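You operate a simulated robot arm through the tools that you are given. There is no shell and no other tool. Be economical: measure what you need, move in short steps, check, and stop when the job is done.

You are at the controls of a simulated robot arm. One attempt, no reset.

TASK
Put things in order on the top of the small work table. At the end: the silver small bowl is on the blue tray; the yellow lemon stands where the brown pepper mill stood; the brown grease brush stands on top of the red scrub pad; the brown pepper mill stands where the silver small bowl stood; whatever was shut is shut again. Leave all else as you found it, and nothing knocked over.

The check looks at the end state, three seconds after you hand in, the way a careful person would. Anything else that was tipped, shoved, dropped, spilled or broken makes it a failure.

THE ROBOT
A 7-joint arm with a two-finger parallel gripper, fixed in place. Base frame: the origin is at the foot of the arm, x ahead of it, y to its left, z up; the work surface is at about z = 0. Lengths are in m, angles in degrees, forces in N, time in s.
With the tool pointing down near the work surface it reaches from about 0.24 to 0.62 m from the base axis. Its first joint turns from -66.0 to 66.0 degrees. Payload 2.6 kg.
The tool frame sits at the grasp point between the pads (the TCP): z along the fingers, y along the line on which they close. The tips reach 0.03 m beyond it. Largest opening 0.094 m; finger width 0.028, thickness 0.01; the body of the gripper, 0.05 by 0.096 m, starts 0.055 m behind the TCP.
Orientation is that of the tool frame in the base frame, as a unit quaternion [x, y, z, w]. With the fingers straight down and closing along the base's y, the tool's x points along the base's -x, its y along +y and its z along -z.

THE INTERFACE
- The arm moves only by the tool nudge_tool. Its argument "increments" is a list of rows, each an object of numbers (a shift or turn left out is 0, a gripper value left out holds the last): "ax", "ay", "az": the turn, a rotation vector about the tool's x, y, z in degrees; "dx", "dy", "dz": the shift along the tool's x, y, z in m; "claw": the opening, from 0 (shut) to 1 (fully open). In form: [{"ax": .., "ay": .., "az": .., "dx": .., "dy": .., "dz": .., "claw": ..}, ...]. A call has 1 to 8 rows; each row shifts and turns the commanded pose from where the row before left it, along the tool's axes as they then stand. Each row takes 0.2 s and may step no farther than 0.05 m and 8.6 degrees from the row before; otherwise, or with a gripper value out of range, the whole call is refused. Where a pose cannot be reached the arm comes as near as it can. A force on the tool above 40 N (or 10 N above the force at the start of the call, whichever is more), or a blocked arm, ends the call early, and 0.2 s more pass. The fingers move at their own pace (about 0.072 m/s each) and stop on an object; they squeeze with about 21 N. The grip force told is the motor's: it shows also when the fingers shut on nothing. Time passes only in rows, and 0.2 s behind the last, so rows that do not move let the fingers close. It gives the time, the measured TCP pose, the force on the tool (base axes), the opening and the grip force at its end, in the units of the frame above (readings bear some noise), and new pictures: "show" is both (left out), scene, wrist or none.
- Cameras (640 x 400 px; columns grow to the right, rows downward): "scene" is fixed at [0.0386, 0.4345, 0.5613]; the picture's right is [-0.76, -0.64, 0.00], its down [-0.39, 0.46, -0.80] and it looks along [0.51, -0.61, -0.60] (base axes); focal length 314 px, centre (320, 200). "wrist" rides on the gripper at [0.076, 0.014, -0.102] in the tool frame; the picture's right is [-0.18, 0.98, 0.00], its down [-0.75, -0.14, -0.64] and it looks along [-0.63, -0.12, 0.77] (tool axes); focal length 243 px, centre (320, 200). There is no depth. A picture from a camera that has moved, and an enlarged one, comes with that camera's place and axes in the base frame and with its lens.
- inspect(camera, box): a new picture of the part [left, top, right, bottom] of that camera's present view, enlarged. No time passes.
- close_job(): hands the job in; it is judged then, once.

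Go step by step. Nothing tells you positions but the pictures and the camera data: compare them with the known pose of the tool, close in by small moves and look again before you grip or let go. The budget is 120 turns and 170 pictures, counting those below and the enlarged ones. Unless the task says otherwise, let go and move clear before handing in, and close with one line.

The tools are called after "Request:" as a command line: name --argument value ..., lists and objects as JSON in quotes. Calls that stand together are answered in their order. nudge_tool: Moves the arm, as the interface text tells. Its arguments: {"type":"object","properties":{"increments":{"type":"array"},"show":{"type":"string","enum":["both","scene","wrist","none"]}},"required":["increments"]} The other tools are called the same way: inspect (camera, box) takes an enlarged picture of a part of a camera's view; close_job () hands the job in.

At the start:

```text
time: 0.0
ee_pos: [0.2928, 0.0426, 0.297]
orientation: [-0.001, 1.0, 0.001, 0.0]
wrist_force: [0.6, -0.1, -0.7]
finger_gap: 0.0942
finger_force: 0.0
```

scene: 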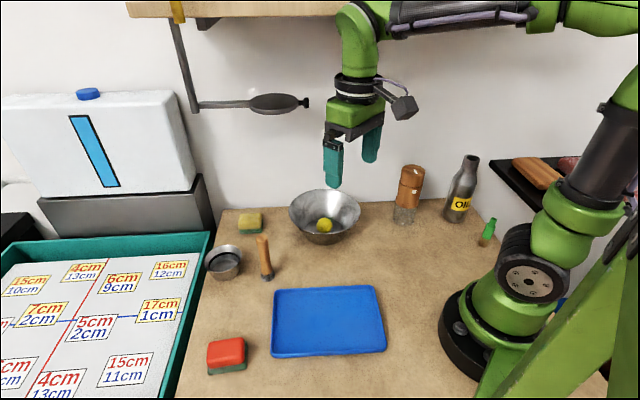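
wrist: 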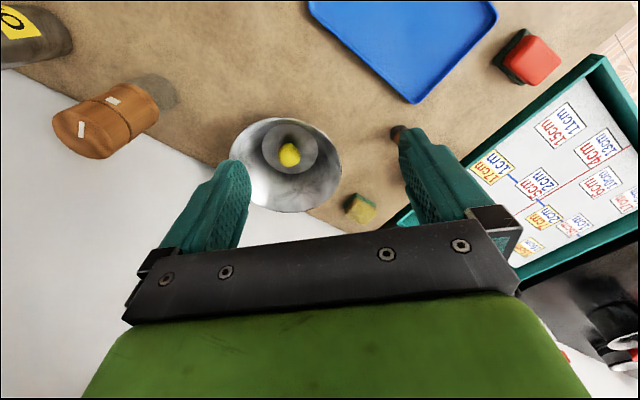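

I see the table with a large bowl holding a lemon, a small round vessel, mill, brush, pad and tray. I'll look closer before moving.

Request:
inspect --camera "scene" --box '[190, 180, 370, 292]'

Request:
inspect --camera "scene" --box '[370, 140, 530, 240]'

Request:
inspect --camera "scene" --box '[180, 270, 400, 400]'

```text
3.56 times, centred on (280, 236) of scene
camera zoom: at [0.0386, 0.4345, 0.5613], right [-0.76, -0.64, 0.0], down [-0.39, 0.46, -0.8], along [0.51, -0.61, -0.6], focal length 1116 px, centre (462, 72)
```

zoom: 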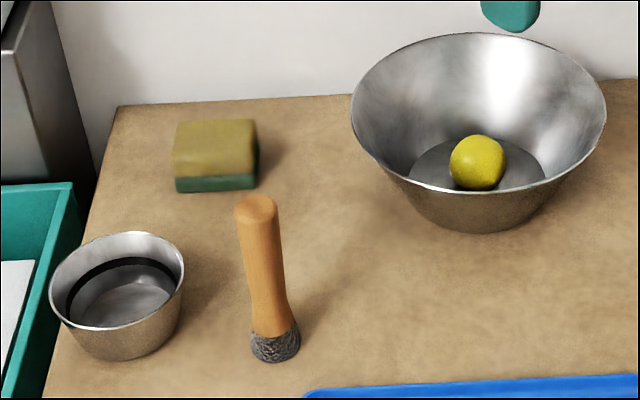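

```text
4.00 times, centred on (450, 190) of scene
camera zoom: at [0.0386, 0.4345, 0.5613], right [-0.76, -0.64, 0.0], down [-0.39, 0.46, -0.8], along [0.51, -0.61, -0.6], focal length 1255 px, centre (-200, 240)
```

zoom: 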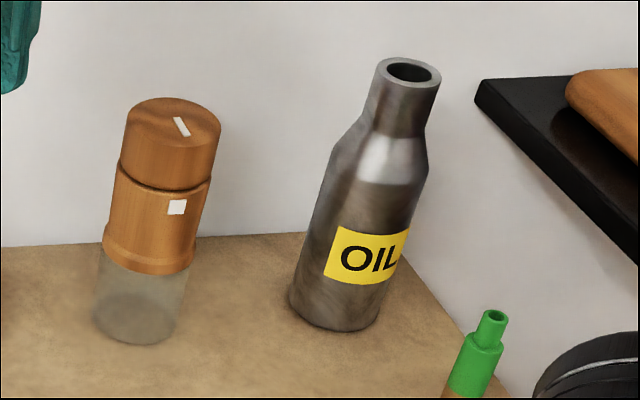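

```text
2.91 times, centred on (290, 335) of scene
camera zoom: at [0.0386, 0.4345, 0.5613], right [-0.76, -0.64, 0.0], down [-0.39, 0.46, -0.8], along [0.51, -0.61, -0.6], focal length 913 px, centre (407, -193)
```

zoom: 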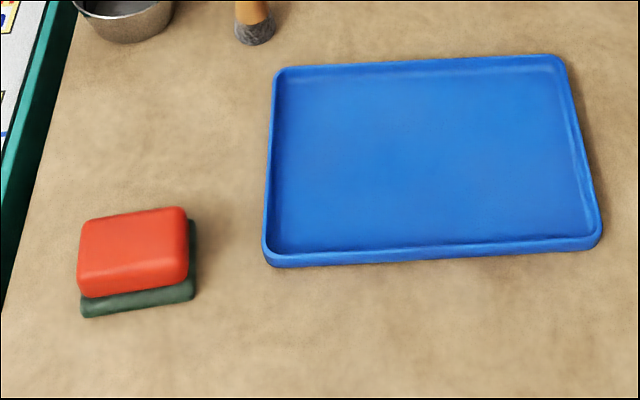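

The brush stands near (0.417, 0.163), about 0.13 tall, and the small bowl is near (0.50, 0.22). The mill is near (0.281, -0.209), the pad near (0.33, 0.33), and the lemon is in the big bowl. I'll go above the brush first.

Request:
nudge_tool --increments '[{"dx": -0.02, "dy": 0.024, "dz": 0.015}, {"dx": -0.02, "dy": 0.024, "dz": 0.015}, {"dx": -0.02, "dy": 0.024, "dz": 0.015}, {"dx": -0.02, "dy": 0.024, "dz": 0.015}, {"dx": -0.02, "dy": 0.024, "dz": 0.015}, {}]'

```text
time: 1.4
ee_pos: [0.3921, 0.1665, 0.2216]
orientation: [-0.001, 1.0, 0.0, 0.0]
wrist_force: [0.2, -0.1, 1.0]
finger_gap: 0.094
finger_force: 0.1
camera wrist: at [0.3165, 0.1792, 0.3252], right [0.18, 0.98, 0.0], down [0.75, -0.14, 0.64], along [0.63, -0.12, -0.77], focal length 243 px, centre (320, 200)
```

scene: 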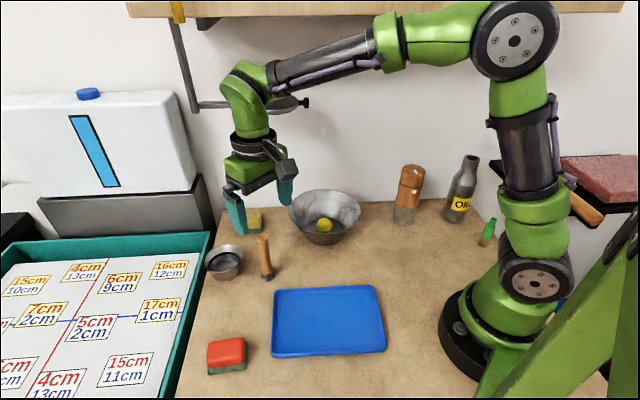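
wrist: 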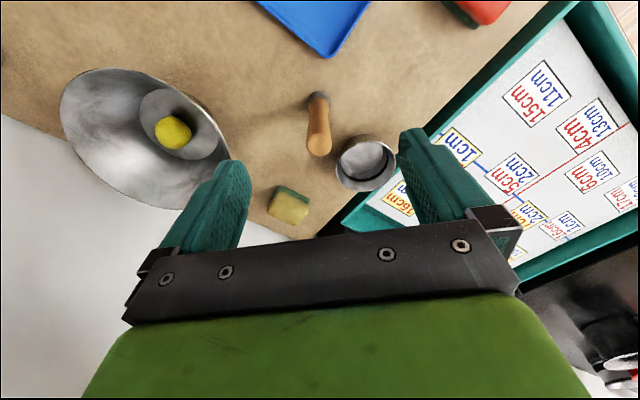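

The wrist view agrees: the brush is at about (0.417, 0.160). I'll centre over it, descend and close.

Request:
nudge_tool --increments '[{"dx": -0.025, "dy": -0.006, "dz": 0.0}, {"dz": 0.035}, {"dz": 0.035}, {"dz": 0.035}, {"dz": 0.03}, {}]'

```text
time: 2.8
ee_pos: [0.4162, 0.1604, 0.088]
orientation: [0.0, 1.0, 0.0, 0.0]
wrist_force: [-0.9, 0.3, -0.2]
finger_gap: 0.0942
finger_force: 0.0
camera wrist: at [0.3404, 0.1734, 0.1917], right [0.18, 0.98, 0.0], down [0.75, -0.14, 0.64], along [0.63, -0.12, -0.77], focal length 243 px, centre (320, 200)
```

scene: 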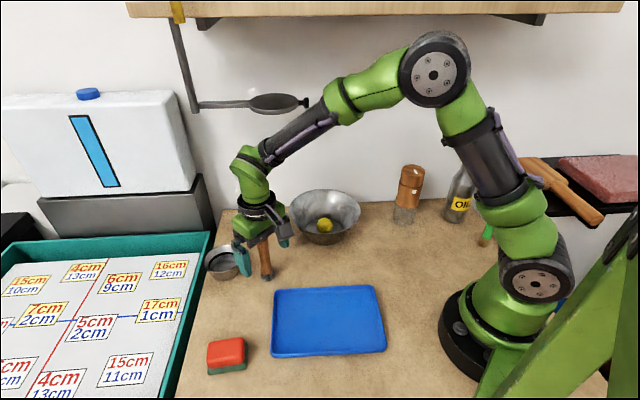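
wrist: 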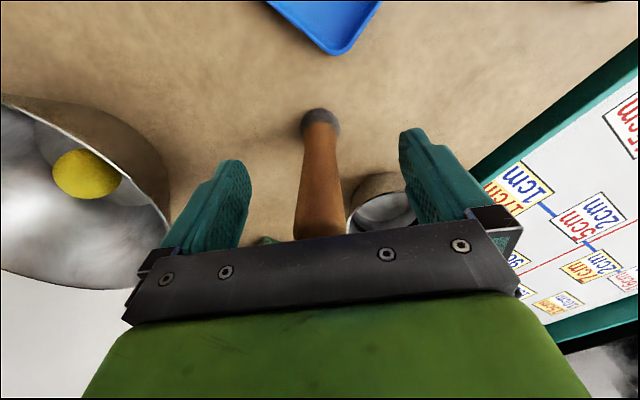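

The handle sits between the pads, so I'll close on it.

Request:
nudge_tool --increments '[{"claw": 0}, {}, {}, {}, {}]' --show "none"

Request:
nudge_tool --increments '[{"dz": -0.02}, {"dz": -0.04}, {"dz": -0.04}, {}]'

```text
time: 4.0
ee_pos: [0.417, 0.1605, 0.0885]
orientation: [0.0, 1.0, -0.001, 0.0]
wrist_force: [0.3, 0.6, -0.1]
finger_gap: 0.0236
finger_force: 21.3
```

```text
time: 5.0
ee_pos: [0.418, 0.157, 0.1885]
orientation: [0.0, 1.0, 0.001, 0.0]
wrist_force: [-0.4, 0.2, -0.9]
finger_gap: 0.0233
finger_force: 21.4
camera wrist: at [0.3421, 0.17, 0.2922], right [0.18, 0.98, 0.0], down [0.75, -0.14, 0.64], along [0.63, -0.12, -0.77], focal length 243 px, centre (320, 200)
```

scene: 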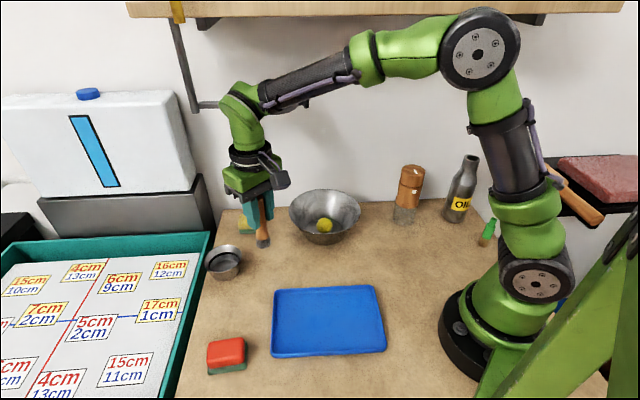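
wrist: 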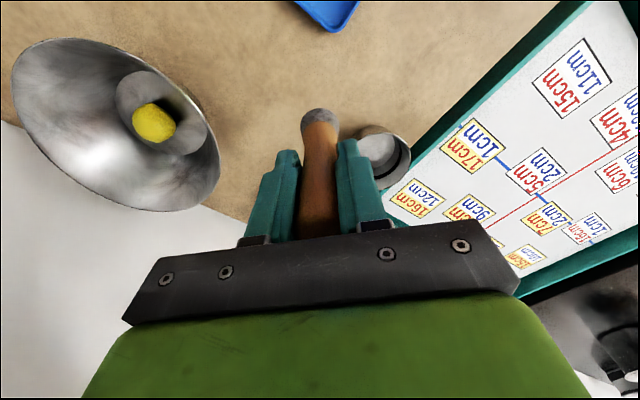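

The brush is held, with the TCP 0.0885 above its foot. I'll carry it toward the pad.

Request:
nudge_tool --increments '[{"dx": 0.02, "dy": 0.03}, {"dx": 0.02, "dy": 0.03}, {"dx": 0.02, "dy": 0.03}, {"dx": 0.02, "dy": 0.03}, {"dx": 0.02, "dy": 0.03}, {"dx": 0.01, "dy": 0.02}, {}]'

```text
time: 6.6
ee_pos: [0.3078, 0.3282, 0.1881]
orientation: [0.0, 1.0, 0.0, 0.0]
wrist_force: [1.0, 0.4, -1.2]
finger_gap: 0.0236
finger_force: 20.6
camera wrist: at [0.2309, 0.3422, 0.2917], right [0.18, 0.98, 0.0], down [0.75, -0.14, 0.64], along [0.63, -0.12, -0.77], focal length 243 px, centre (320, 200)
```

scene: 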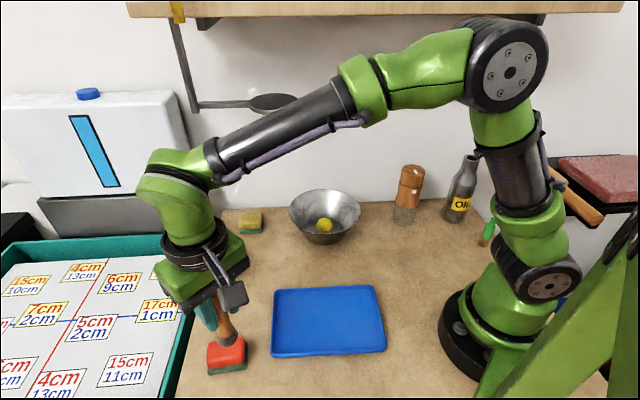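
wrist: 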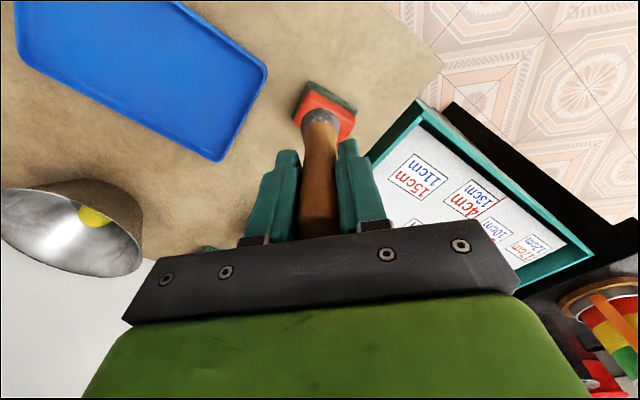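

Request:
inspect --camera "wrist" --box '[270, 65, 382, 135]'

Request:
inspect --camera "scene" --box '[180, 310, 292, 380]'

```text
5.71 times, centred on (326, 100) of wrist
camera zoom: at [0.2309, 0.3422, 0.2917], right [0.18, 0.98, 0.0], down [0.75, -0.14, 0.64], along [0.63, -0.12, -0.77], focal length 1386 px, centre (286, 771)
```

zoom: 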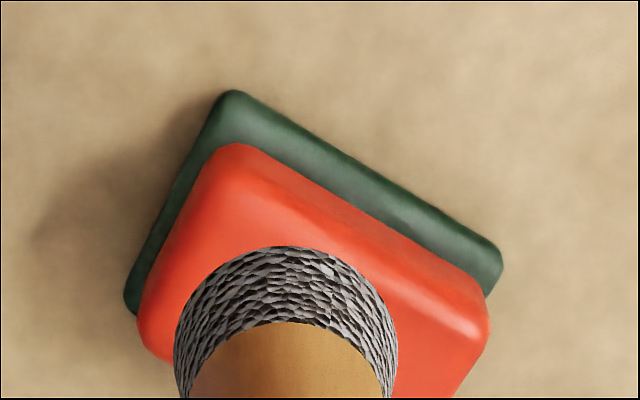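

```text
5.71 times, centred on (236, 345) of scene
camera zoom: at [0.0386, 0.4345, 0.5613], right [-0.76, -0.64, 0.0], down [-0.39, 0.46, -0.8], along [0.51, -0.61, -0.6], focal length 1793 px, centre (800, -629)
```

zoom: 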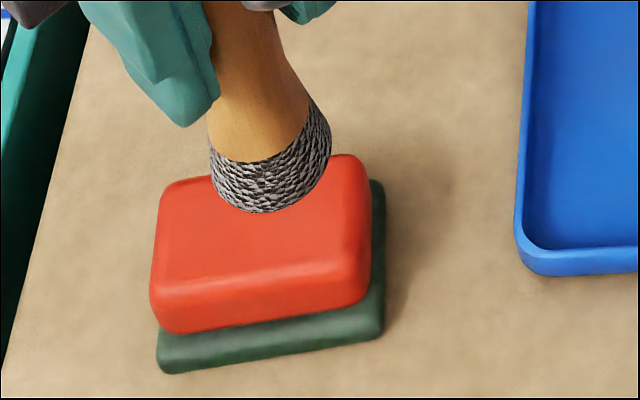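

The pad's top is at about (0.336, 0.327, 0.029). I'll centre the brush over it and lower it most of the way.

Request:
nudge_tool --increments '[{"dx": -0.028, "dy": -0.001}, {"dz": 0.025}, {"dz": 0.025}, {"dz": 0.01}, {}]'

Request:
inspect --camera "scene" --box '[180, 310, 292, 380]'

Request:
inspect --camera "wrist" --box '[270, 65, 382, 135]'

```text
time: 7.8
ee_pos: [0.3367, 0.3292, 0.1265]
orientation: [0.0, 1.0, 0.001, 0.0]
wrist_force: [-0.6, -0.2, 3.0]
finger_gap: 0.0233
finger_force: 20.9
camera wrist: at [0.2597, 0.3431, 0.23], right [0.18, 0.98, 0.0], down [0.75, -0.14, 0.64], along [0.63, -0.12, -0.77], focal length 243 px, centre (320, 200)
```

scene: 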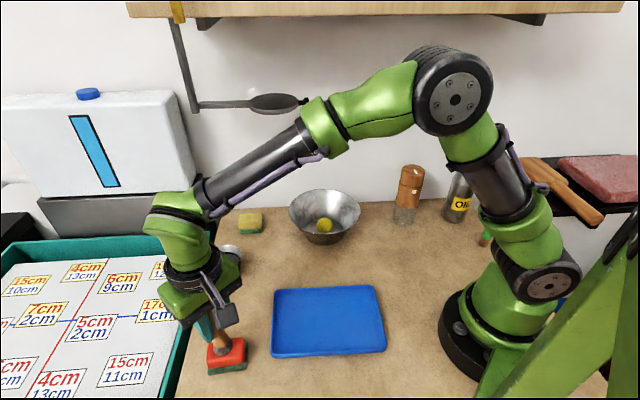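
wrist: 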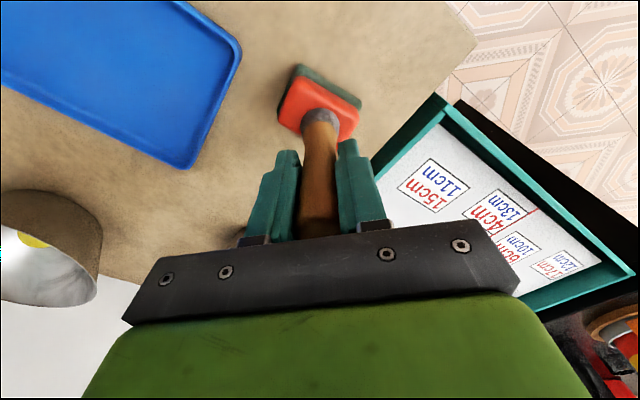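

```text
5.71 times, centred on (236, 345) of scene
camera zoom: at [0.0386, 0.4345, 0.5613], right [-0.76, -0.64, 0.0], down [-0.39, 0.46, -0.8], along [0.51, -0.61, -0.6], focal length 1793 px, centre (800, -629)
```

zoom: 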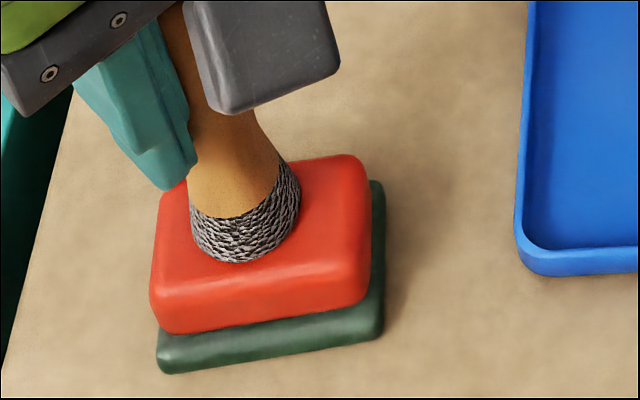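

```text
5.71 times, centred on (326, 100) of wrist
camera zoom: at [0.2597, 0.3431, 0.23], right [0.18, 0.98, 0.0], down [0.75, -0.14, 0.64], along [0.63, -0.12, -0.77], focal length 1386 px, centre (286, 771)
```

zoom: 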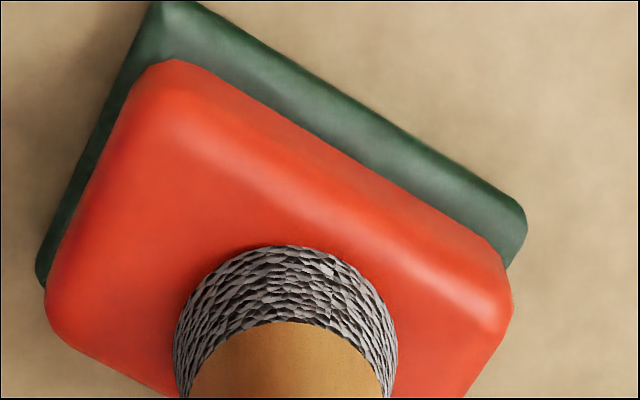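

The brush is a few mm above the pad and nearly centred. I'll shift it 3 mm and lower in small steps until the force shows contact.

Request:
nudge_tool --increments '[{"dy": -0.004}, {"dz": 0.004}, {}]' --show "none"

Request:
nudge_tool --increments '[{"dz": 0.003}, {}]'

Request:
inspect --camera "scene" --box '[180, 310, 292, 380]'

```text
time: 8.6
ee_pos: [0.337, 0.3243, 0.1243]
orientation: [0.0, 1.0, 0.0, 0.001]
wrist_force: [1.1, 0.3, 18.8]
finger_gap: 0.0238
finger_force: 21.2
```

```text
time: 9.2
ee_pos: [0.3351, 0.3253, 0.1198]
orientation: [0.0, 1.0, 0.0, 0.001]
wrist_force: [0.9, 0.3, 19.1]
finger_gap: 0.023
finger_force: 21.2
camera wrist: at [0.2594, 0.3382, 0.2237], right [0.18, 0.98, 0.0], down [0.75, -0.14, 0.64], along [0.63, -0.12, -0.77], focal length 243 px, centre (320, 200)
```

scene: 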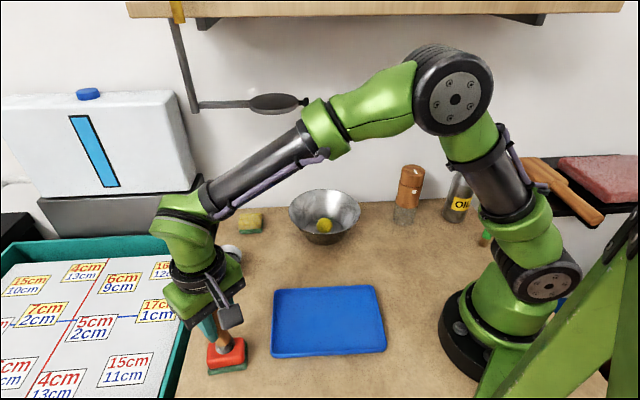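
wrist: 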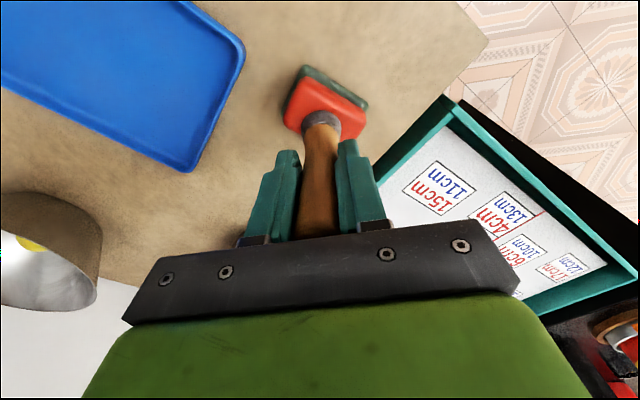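

```text
5.71 times, centred on (236, 345) of scene
camera zoom: at [0.0385, 0.4344, 0.5614], right [-0.76, -0.64, 0.0], down [-0.39, 0.46, -0.8], along [0.51, -0.61, -0.6], focal length 1793 px, centre (800, -629)
```

zoom: 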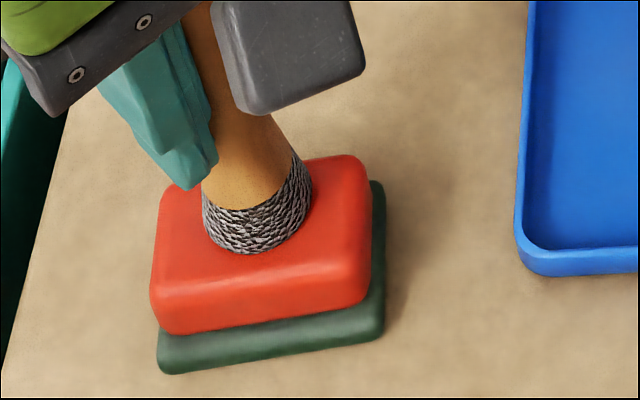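

The brush is in contact and centred on the pad. I'll ease the pressure, open, and rise.

Request:
nudge_tool --increments '[{"dz": -0.002}, {}]' --show "none"

Request:
nudge_tool --increments '[{"claw": 0.6}, {}, {}, {}]' --show "wrist"

```text
time: 9.8
ee_pos: [0.3339, 0.3218, 0.1199]
orientation: [-0.001, 1.0, -0.001, -0.002]
wrist_force: [0.4, 0.8, 1.4]
finger_gap: 0.0233
finger_force: 21.2
```

```text
time: 10.8
ee_pos: [0.3363, 0.3239, 0.1221]
orientation: [0.001, 1.0, 0.001, 0.0]
wrist_force: [0.0, 0.1, -0.1]
finger_gap: 0.0566
finger_force: 0.1
camera wrist: at [0.2598, 0.337, 0.2254], right [0.18, 0.98, 0.0], down [0.75, -0.14, 0.64], along [0.63, -0.12, -0.77], focal length 243 px, centre (320, 200)
```

wrist: 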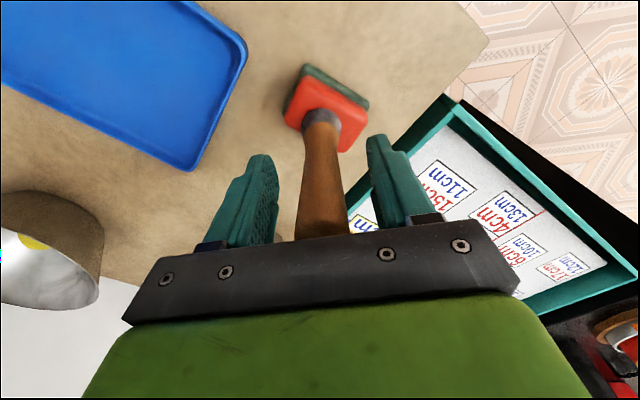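

The brush stands freely on the pad. I'll rise and head toward the small bowl.

Request:
nudge_tool --increments '[{"dz": -0.04, "claw": 1}, {"dz": -0.04}, {"dz": -0.03}, {"dx": -0.03, "dy": -0.03}, {"dx": -0.03, "dy": -0.03}, {"dx": -0.03, "dy": -0.03}, {"dx": -0.03, "dy": -0.025}, {}]'

```text
time: 12.6
ee_pos: [0.4549, 0.2052, 0.2321]
orientation: [0.0, 1.0, -0.001, 0.0]
wrist_force: [0.0, -0.3, 0.3]
finger_gap: 0.0939
finger_force: 0.0
camera wrist: at [0.3794, 0.2188, 0.3345], right [0.18, 0.98, 0.0], down [0.75, -0.14, 0.64], along [0.63, -0.12, -0.77], focal length 243 px, centre (320, 200)
```

scene: 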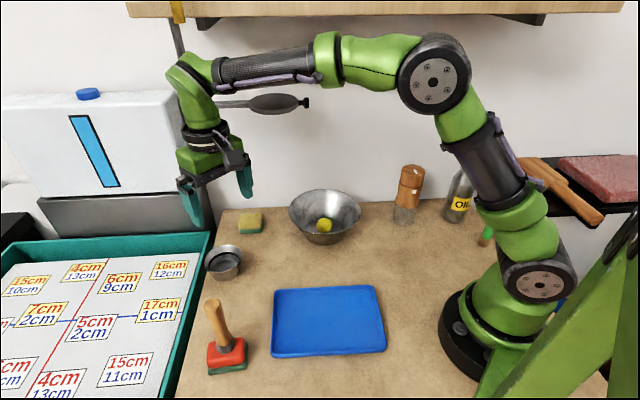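
wrist: 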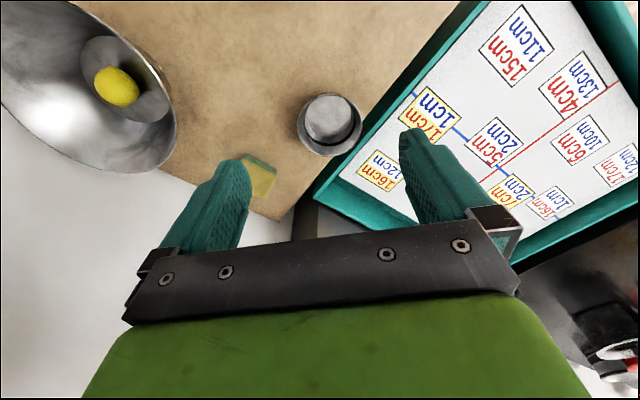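

The brush is upright once perspective is allowed for. Next I'll measure the small bowl closely.

Request:
inspect --camera "wrist" --box '[282, 82, 378, 142]'

Request:
inspect --camera "scene" --box '[192, 235, 256, 275]'

Request:
inspect --camera "wrist" --box '[282, 92, 378, 162]'

```text
6.67 times, centred on (330, 112) of wrist
camera zoom: at [0.3794, 0.2188, 0.3345], right [0.18, 0.98, 0.0], down [0.75, -0.14, 0.64], along [0.63, -0.12, -0.77], focal length 1618 px, centre (253, 787)
```

zoom: 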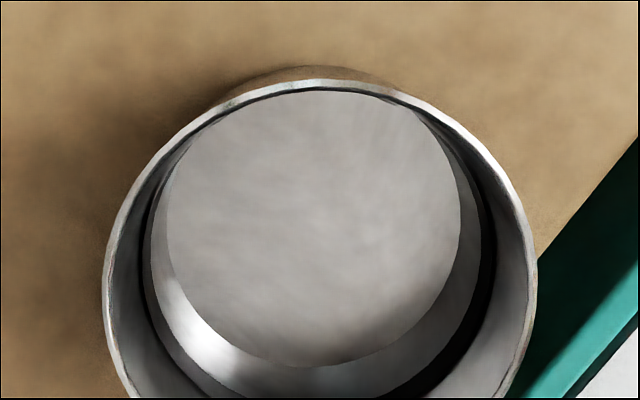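

```text
10.00 times, centred on (224, 255) of scene
camera zoom: at [0.0386, 0.4345, 0.5613], right [-0.76, -0.64, 0.0], down [-0.39, 0.46, -0.8], along [0.51, -0.61, -0.6], focal length 3138 px, centre (1280, -350)
```

zoom: 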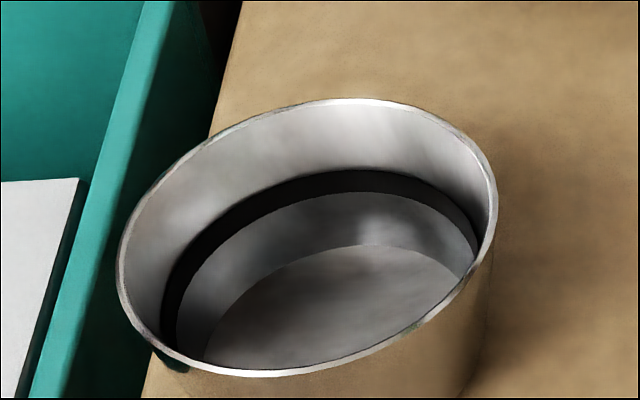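

```text
5.71 times, centred on (330, 127) of wrist
camera zoom: at [0.3794, 0.2188, 0.3345], right [0.18, 0.98, 0.0], down [0.75, -0.14, 0.64], along [0.63, -0.12, -0.77], focal length 1386 px, centre (263, 617)
```

zoom: 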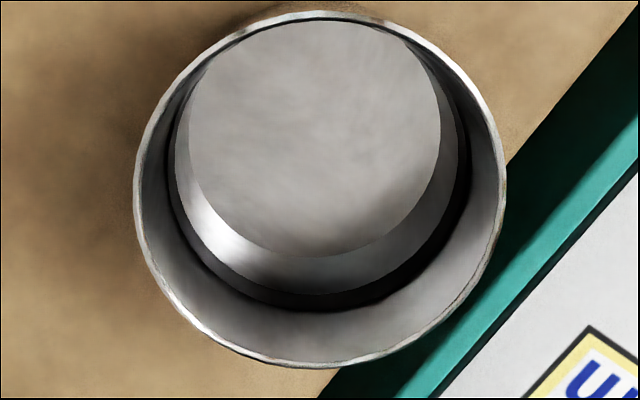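

The small bowl's rim is centred at about (0.501, 0.209, 0.045), about 0.082 across, and close to the teal box's edge. I'll turn the gripper so the fingers close parallel to that edge.

Request:
nudge_tool --increments '[{"dx": -0.046, "dy": 0.004}, {"az": -7.7}, {"az": -7.7}, {"az": -7.7}, {"az": -7.7}, {"az": -7.7}, {"az": -7.7}, {}]'

```text
time: 14.4
ee_pos: [0.5013, 0.2113, 0.2326]
orientation: [-0.393, 0.919, 0.0, 0.0]
wrist_force: [0.3, -0.1, 0.3]
finger_gap: 0.0939
finger_force: 0.0
camera wrist: at [0.4381, 0.1651, 0.336], right [-0.58, 0.81, 0.0], down [0.62, 0.45, 0.64], along [0.52, 0.37, -0.77], focal length 243 px, centre (320, 200)
```

scene: 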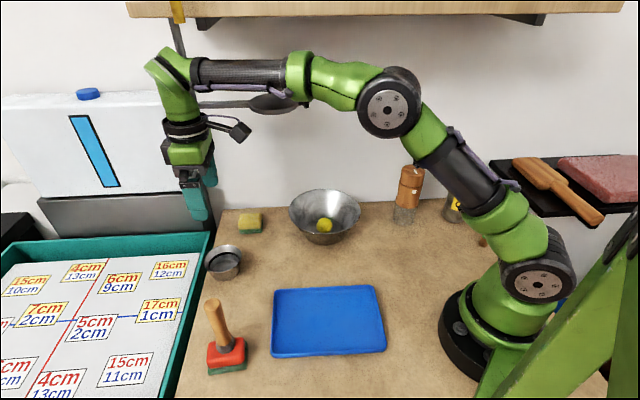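
wrist: 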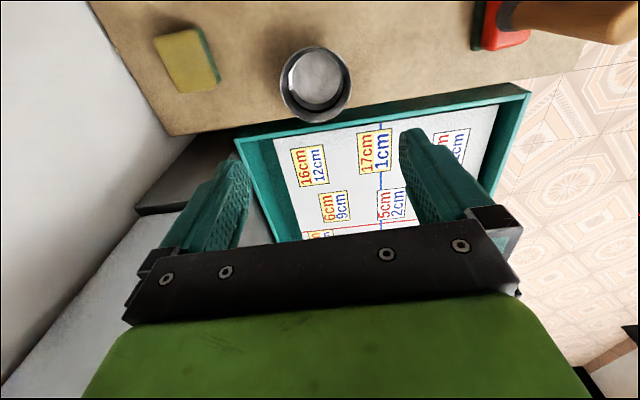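

Now I'll check the alignment over the bowl.

Request:
inspect --camera "wrist" --box '[256, 44, 384, 124]'

```text
5.00 times, centred on (320, 84) of wrist
camera zoom: at [0.4381, 0.1651, 0.336], right [-0.58, 0.81, 0.0], down [0.62, 0.45, 0.64], along [0.52, 0.37, -0.77], focal length 1213 px, centre (320, 780)
```

zoom: 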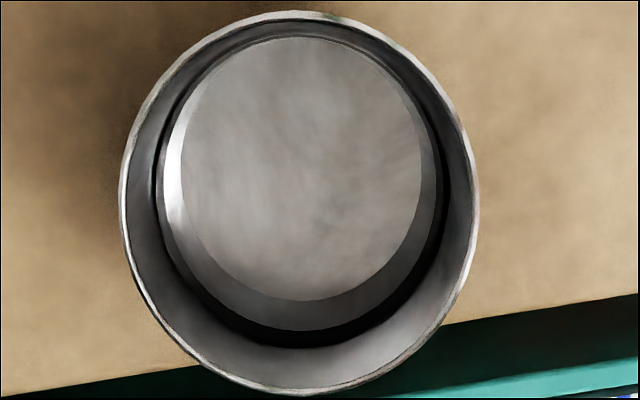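

The bowl appears a few mm off along the closing axis. I'll correct part of that, descend partway and re-measure.

Request:
nudge_tool --increments '[{"dy": -0.003, "dz": 0.04}, {"dz": 0.04}, {"dz": 0.033}, {}, {}]'

Request:
inspect --camera "wrist" --box '[224, 60, 416, 180]'

```text
time: 15.6
ee_pos: [0.5018, 0.2091, 0.1186]
orientation: [-0.392, 0.92, -0.001, 0.0]
wrist_force: [-0.3, -0.8, 0.2]
finger_gap: 0.0944
finger_force: 0.0
camera wrist: at [0.4389, 0.1635, 0.2221], right [-0.58, 0.81, 0.0], down [0.62, 0.45, 0.64], along [0.52, 0.37, -0.77], focal length 243 px, centre (320, 200)
```

scene: 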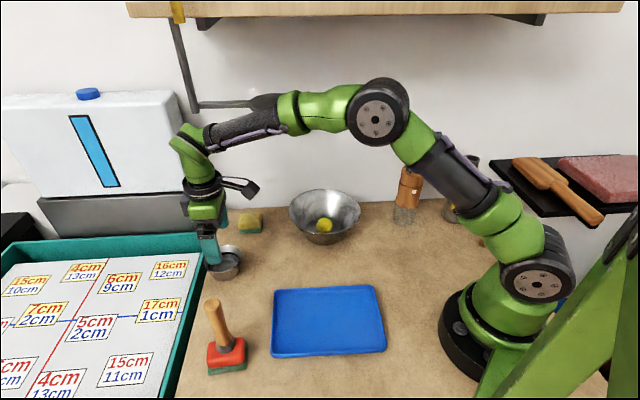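
wrist: 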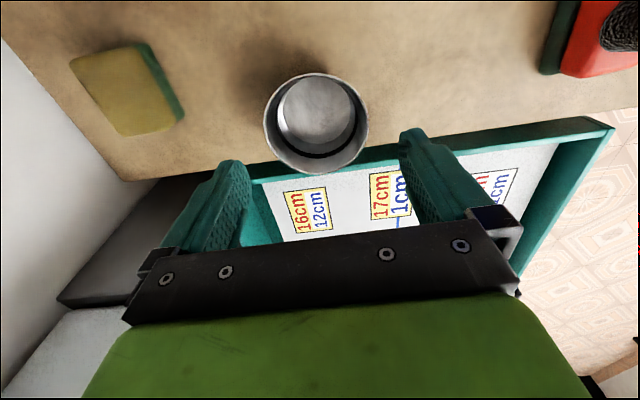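

```text
3.33 times, centred on (320, 120) of wrist
camera zoom: at [0.4389, 0.1635, 0.2221], right [-0.58, 0.81, 0.0], down [0.62, 0.45, 0.64], along [0.52, 0.37, -0.77], focal length 809 px, centre (320, 467)
```

zoom: 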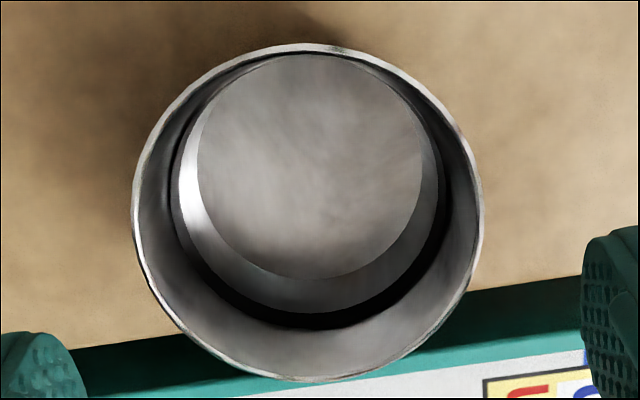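

I estimate the bowl centre at (0.502, 0.204) and the rim at z about 0.04. I'll correct by 3 mm on both axes, go lower and look again.

Request:
nudge_tool --increments '[{"dy": -0.003, "dx": 0.003, "dz": 0.02}, {"dz": 0.02}, {}, {}]'

Request:
inspect --camera "wrist" --box '[160, 80, 480, 280]'

Request:
inspect --camera "scene" --box '[176, 210, 272, 290]'

```text
time: 16.6
ee_pos: [0.5018, 0.2056, 0.0812]
orientation: [-0.393, 0.92, -0.001, 0.0]
wrist_force: [0.6, -0.5, -0.3]
finger_gap: 0.0939
finger_force: 0.1
camera wrist: at [0.439, 0.1607, 0.1834], right [-0.58, 0.81, 0.0], down [0.62, 0.45, 0.64], along [0.52, 0.37, -0.77], focal length 243 px, centre (320, 200)
```

scene: 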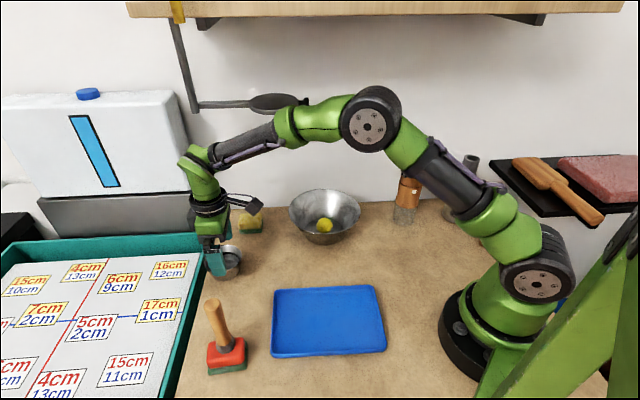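
wrist: 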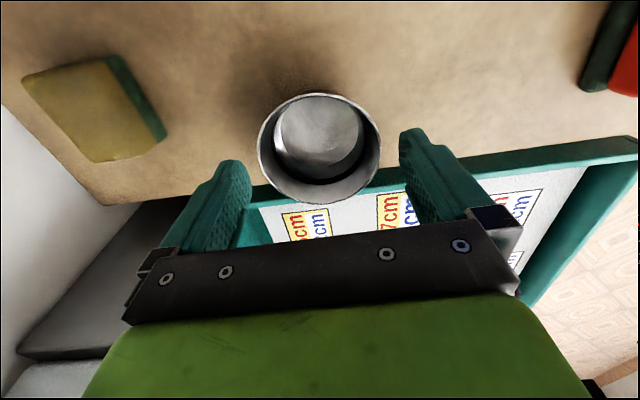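

```text
2.00 times, centred on (320, 180) of wrist
camera zoom: at [0.439, 0.1607, 0.1834], right [-0.58, 0.81, 0.0], down [0.62, 0.45, 0.64], along [0.52, 0.37, -0.77], focal length 485 px, centre (320, 240)
```

zoom: 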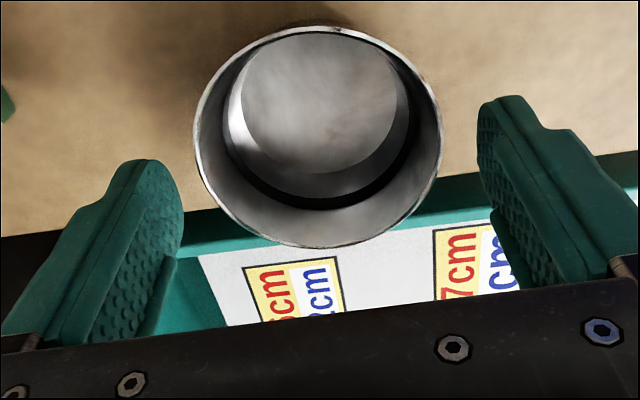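

```text
5.00 times, centred on (224, 250) of scene
camera zoom: at [0.0386, 0.4345, 0.5613], right [-0.76, -0.64, 0.0], down [-0.39, 0.46, -0.8], along [0.51, -0.61, -0.6], focal length 1569 px, centre (800, -50)
```

zoom: 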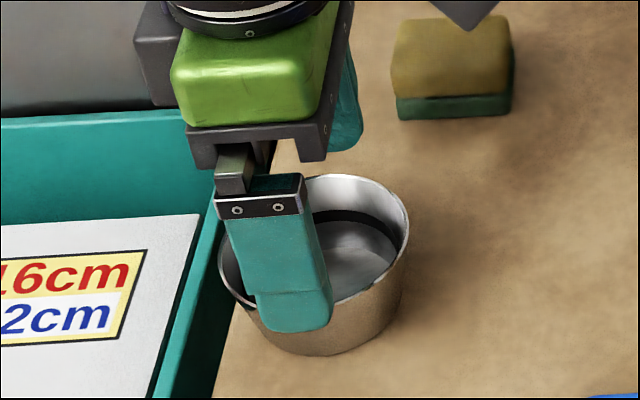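

It's aligned within about 2 mm. I'll descend with the fingers straddling the rim.

Request:
nudge_tool --increments '[{"dx": 0.0015, "dy": -0.0005, "dz": 0.015}, {"dz": 0.015}, {"dz": 0.01}, {}]'

Request:
inspect --camera "scene" --box '[176, 210, 272, 290]'

```text
time: 17.6
ee_pos: [0.5032, 0.2056, 0.0391]
orientation: [-0.393, 0.92, 0.0, -0.001]
wrist_force: [-0.2, -0.2, -0.7]
finger_gap: 0.0939
finger_force: 0.1
camera wrist: at [0.4399, 0.159, 0.143], right [-0.58, 0.81, 0.0], down [0.62, 0.45, 0.64], along [0.52, 0.37, -0.77], focal length 243 px, centre (320, 200)
```

scene: 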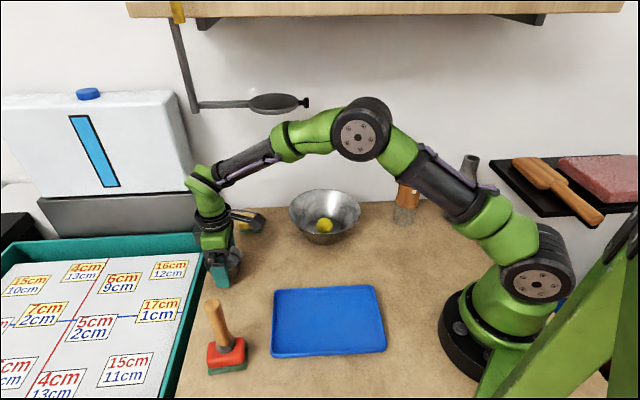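
wrist: 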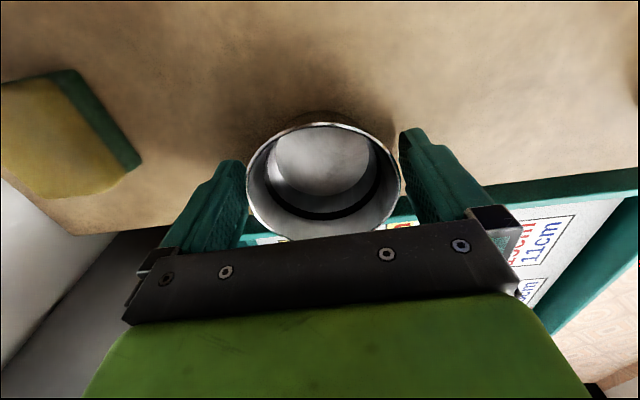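

```text
5.00 times, centred on (224, 250) of scene
camera zoom: at [0.0386, 0.4345, 0.5613], right [-0.76, -0.64, 0.0], down [-0.39, 0.46, -0.8], along [0.51, -0.61, -0.6], focal length 1569 px, centre (800, -50)
```

zoom: 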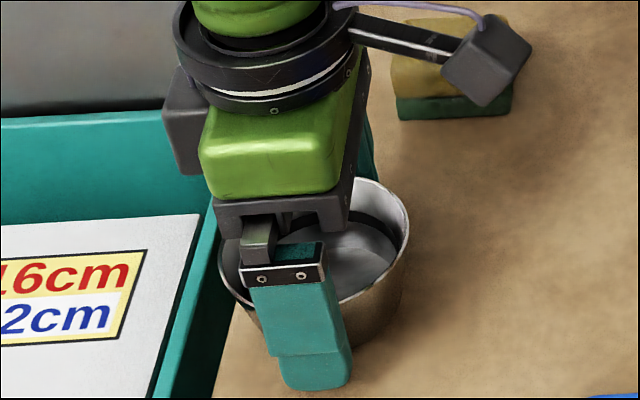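

The fingers straddle the rim with the bowl centred, so I'll close and lift slightly.

Request:
nudge_tool --increments '[{"claw": 0}, {}, {}, {}]' --show "wrist"

Request:
nudge_tool --increments '[{"dz": -0.02}, {"dz": -0.03}, {"dz": -0.04}, {"dz": -0.03}, {}]'

Request:
inspect --camera "scene" --box '[166, 160, 286, 280]'

```text
time: 18.6
ee_pos: [0.5034, 0.2042, 0.0387]
orientation: [-0.392, 0.92, 0.001, 0.0]
wrist_force: [0.1, -0.5, 0.5]
finger_gap: 0.0807
finger_force: 21.1
camera wrist: at [0.4399, 0.159, 0.1431], right [-0.58, 0.81, 0.0], down [0.62, 0.45, 0.64], along [0.52, 0.37, -0.77], focal length 243 px, centre (320, 200)
```

wrist: 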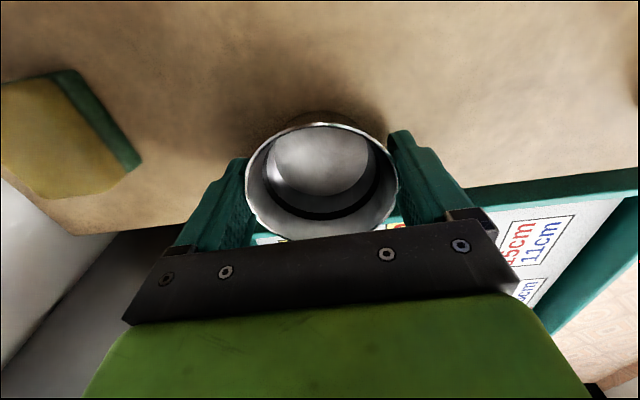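

```text
time: 19.8
ee_pos: [0.5022, 0.2017, 0.1591]
orientation: [-0.392, 0.92, 0.0, 0.0]
wrist_force: [0.6, 0.2, -0.5]
finger_gap: 0.0809
finger_force: 21.3
camera wrist: at [0.4398, 0.1562, 0.2632], right [-0.58, 0.81, 0.0], down [0.62, 0.45, 0.64], along [0.52, 0.37, -0.77], focal length 243 px, centre (320, 200)
```

scene: 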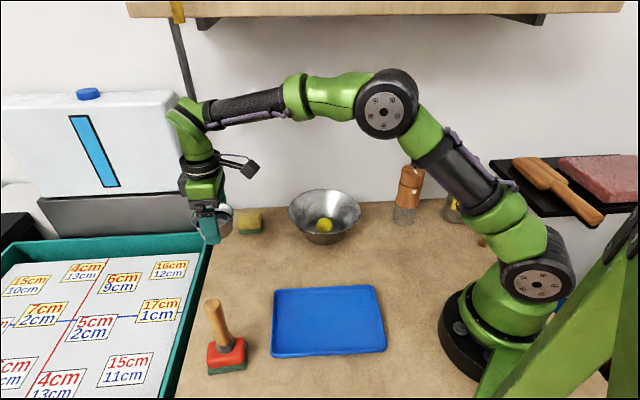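
wrist: 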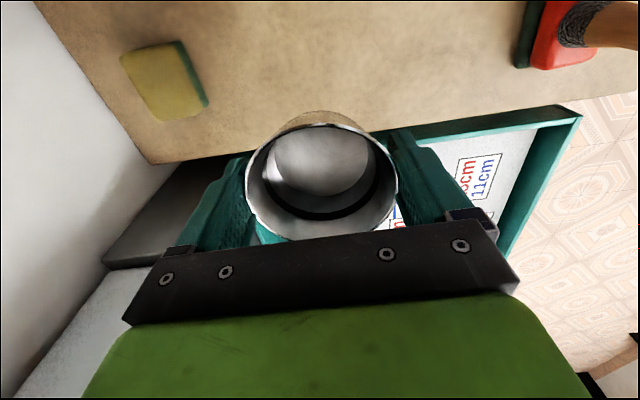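

```text
3.33 times, centred on (226, 220) of scene
camera zoom: at [0.0386, 0.4345, 0.5613], right [-0.76, -0.64, 0.0], down [-0.39, 0.46, -0.8], along [0.51, -0.61, -0.6], focal length 1046 px, centre (633, 133)
```

zoom: 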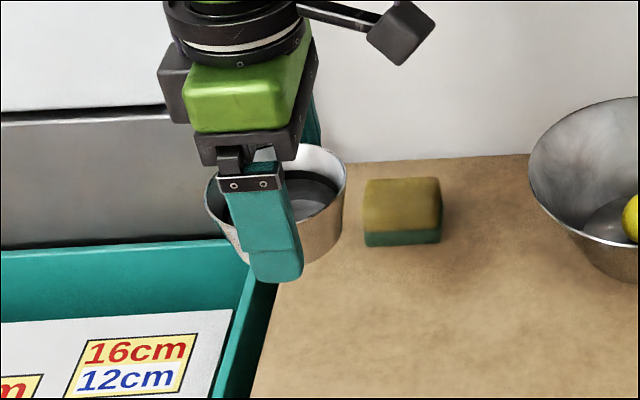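

The bowl is held level; its spot was about (0.502, 0.2045). I'll carry it over the tray centre, near (0.26, 0.15).

Request:
nudge_tool --increments '[{"dx": 0.034, "dy": 0.0225}, {"dx": 0.034, "dy": 0.0225}, {"dx": 0.034, "dy": 0.0225}, {"dx": 0.034, "dy": 0.0225}, {"dx": 0.034, "dy": 0.0225}, {"dx": 0.034, "dy": 0.0225}, {}]'

```text
time: 21.4
ee_pos: [0.2652, 0.1484, 0.1602]
orientation: [-0.392, 0.92, 0.0, 0.0]
wrist_force: [0.1, -0.2, -0.4]
finger_gap: 0.0809
finger_force: 21.2
camera wrist: at [0.2026, 0.1029, 0.2635], right [-0.58, 0.81, 0.0], down [0.62, 0.45, 0.64], along [0.52, 0.37, -0.77], focal length 243 px, centre (320, 200)
```

scene: 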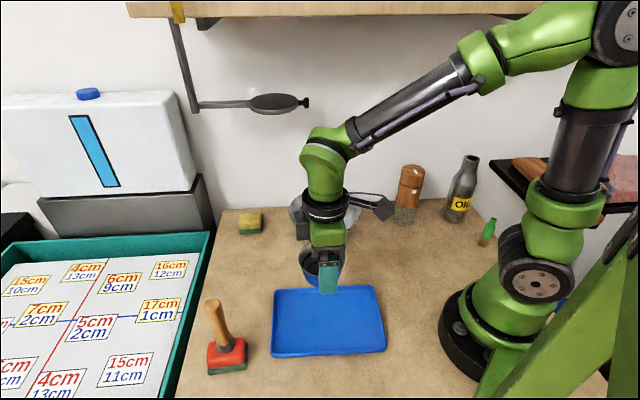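
wrist: 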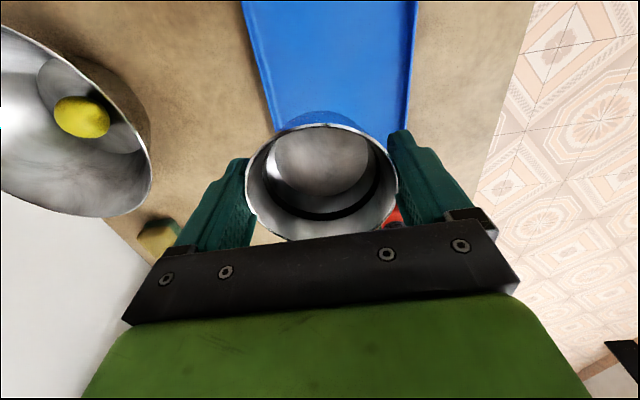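

The bowl is over the tray but about 13 mm off the tray's centre line. I'll shift it and lower most of the way.

Request:
nudge_tool --increments '[{"dy": 0.013}, {"dz": 0.035}, {"dz": 0.035}, {"dz": 0.03}, {}]'

Request:
inspect --camera "scene" --box '[260, 240, 404, 370]'

```text
time: 22.6
ee_pos: [0.2563, 0.1574, 0.0594]
orientation: [-0.392, 0.92, 0.0, 0.0]
wrist_force: [0.5, -0.8, -0.9]
finger_gap: 0.0805
finger_force: 20.8
camera wrist: at [0.1941, 0.1118, 0.1625], right [-0.58, 0.81, 0.0], down [0.62, 0.45, 0.64], along [0.52, 0.37, -0.77], focal length 243 px, centre (320, 200)
```

scene: 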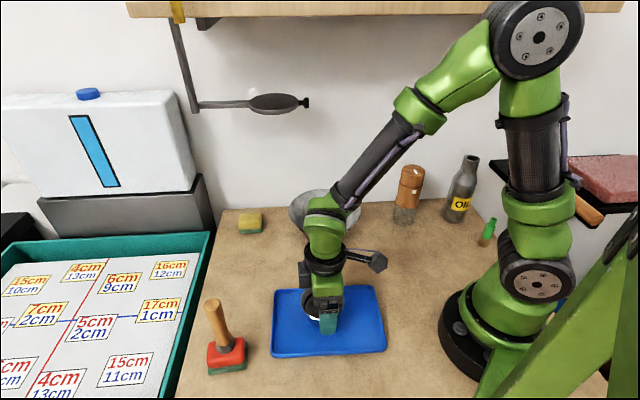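
wrist: 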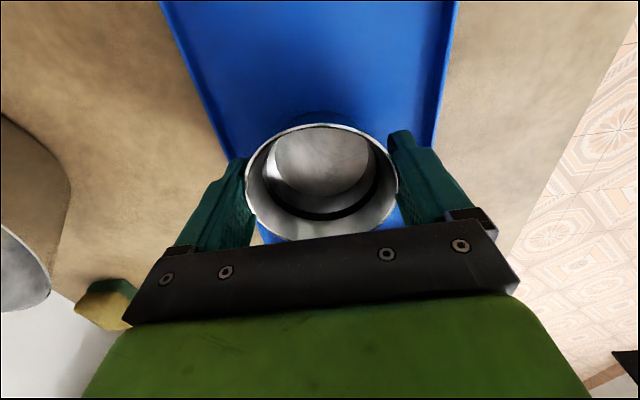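

```text
3.08 times, centred on (332, 305) of scene
camera zoom: at [0.0386, 0.4345, 0.5613], right [-0.76, -0.64, 0.0], down [-0.39, 0.46, -0.8], along [0.51, -0.61, -0.6], focal length 966 px, centre (283, -123)
```

zoom: 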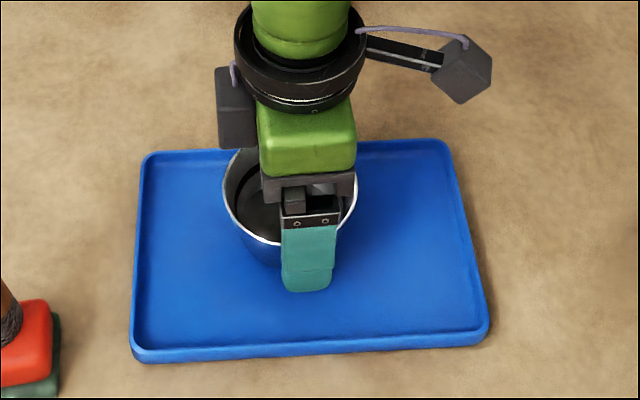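

It's well centred; I'll lower gently to contact.

Request:
nudge_tool --increments '[{"dz": 0.008}, {"dz": 0.004}, {}]' --show "none"

Request:
nudge_tool --increments '[{"dz": 0.003}, {}]' --show "none"

```text
time: 23.4
ee_pos: [0.2553, 0.159, 0.048]
orientation: [-0.392, 0.92, 0.001, 0.001]
wrist_force: [0.9, 0.7, -0.3]
finger_gap: 0.0809
finger_force: 20.8
```

```text
time: 24.0
ee_pos: [0.255, 0.1584, 0.0436]
orientation: [-0.392, 0.92, 0.001, 0.0]
wrist_force: [-0.3, -0.2, -0.7]
finger_gap: 0.0809
finger_force: 21.5
```

Request:
nudge_tool --increments '[{"dz": 0.0015}, {}]' --show "none"

```text
time: 24.6
ee_pos: [0.2555, 0.1602, 0.0426]
orientation: [-0.392, 0.92, 0.0, 0.001]
wrist_force: [-4.0, -3.0, 13.7]
finger_gap: 0.0809
finger_force: 21.0
```

The bowl has touched the tray floor. I'll open the fingers and rise.

Request:
nudge_tool --increments '[{"claw": 0.97}, {}, {}]' --show "none"

Request:
nudge_tool --increments '[{"dz": -0.015}, {"dz": -0.03}, {"dz": -0.04}, {"dz": -0.04}, {"dz": -0.04}, {}]'

```text
time: 25.4
ee_pos: [0.2553, 0.1602, 0.0428]
orientation: [-0.392, 0.92, -0.001, 0.0]
wrist_force: [0.1, -0.1, -0.3]
finger_gap: 0.0911
finger_force: 0.0
```

```text
time: 26.8
ee_pos: [0.2564, 0.1617, 0.2079]
orientation: [-0.392, 0.92, -0.001, 0.0]
wrist_force: [-0.2, -0.3, 0.0]
finger_gap: 0.0914
finger_force: 0.0
camera wrist: at [0.1932, 0.1162, 0.3118], right [-0.58, 0.81, 0.0], down [0.62, 0.45, 0.64], along [0.52, 0.37, -0.77], focal length 243 px, centre (320, 200)
```

scene: 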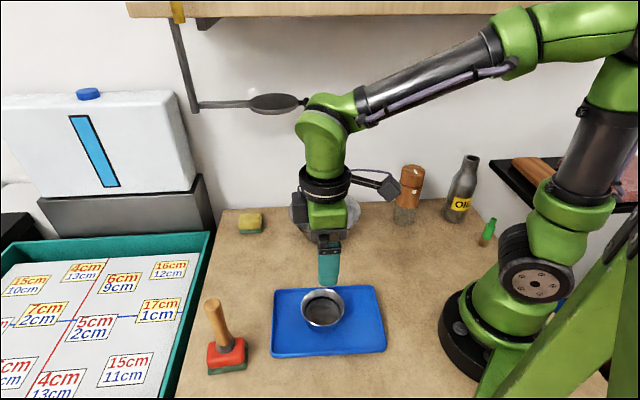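
wrist: 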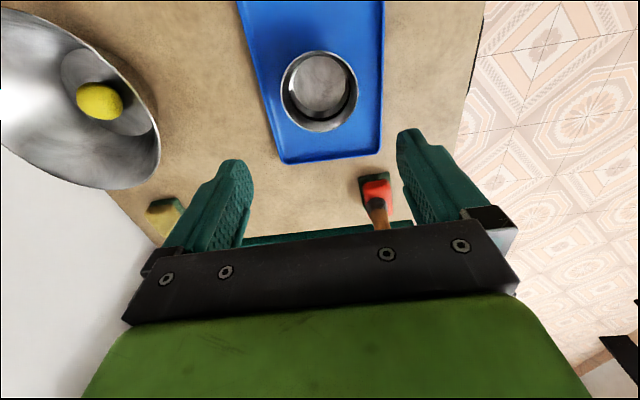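

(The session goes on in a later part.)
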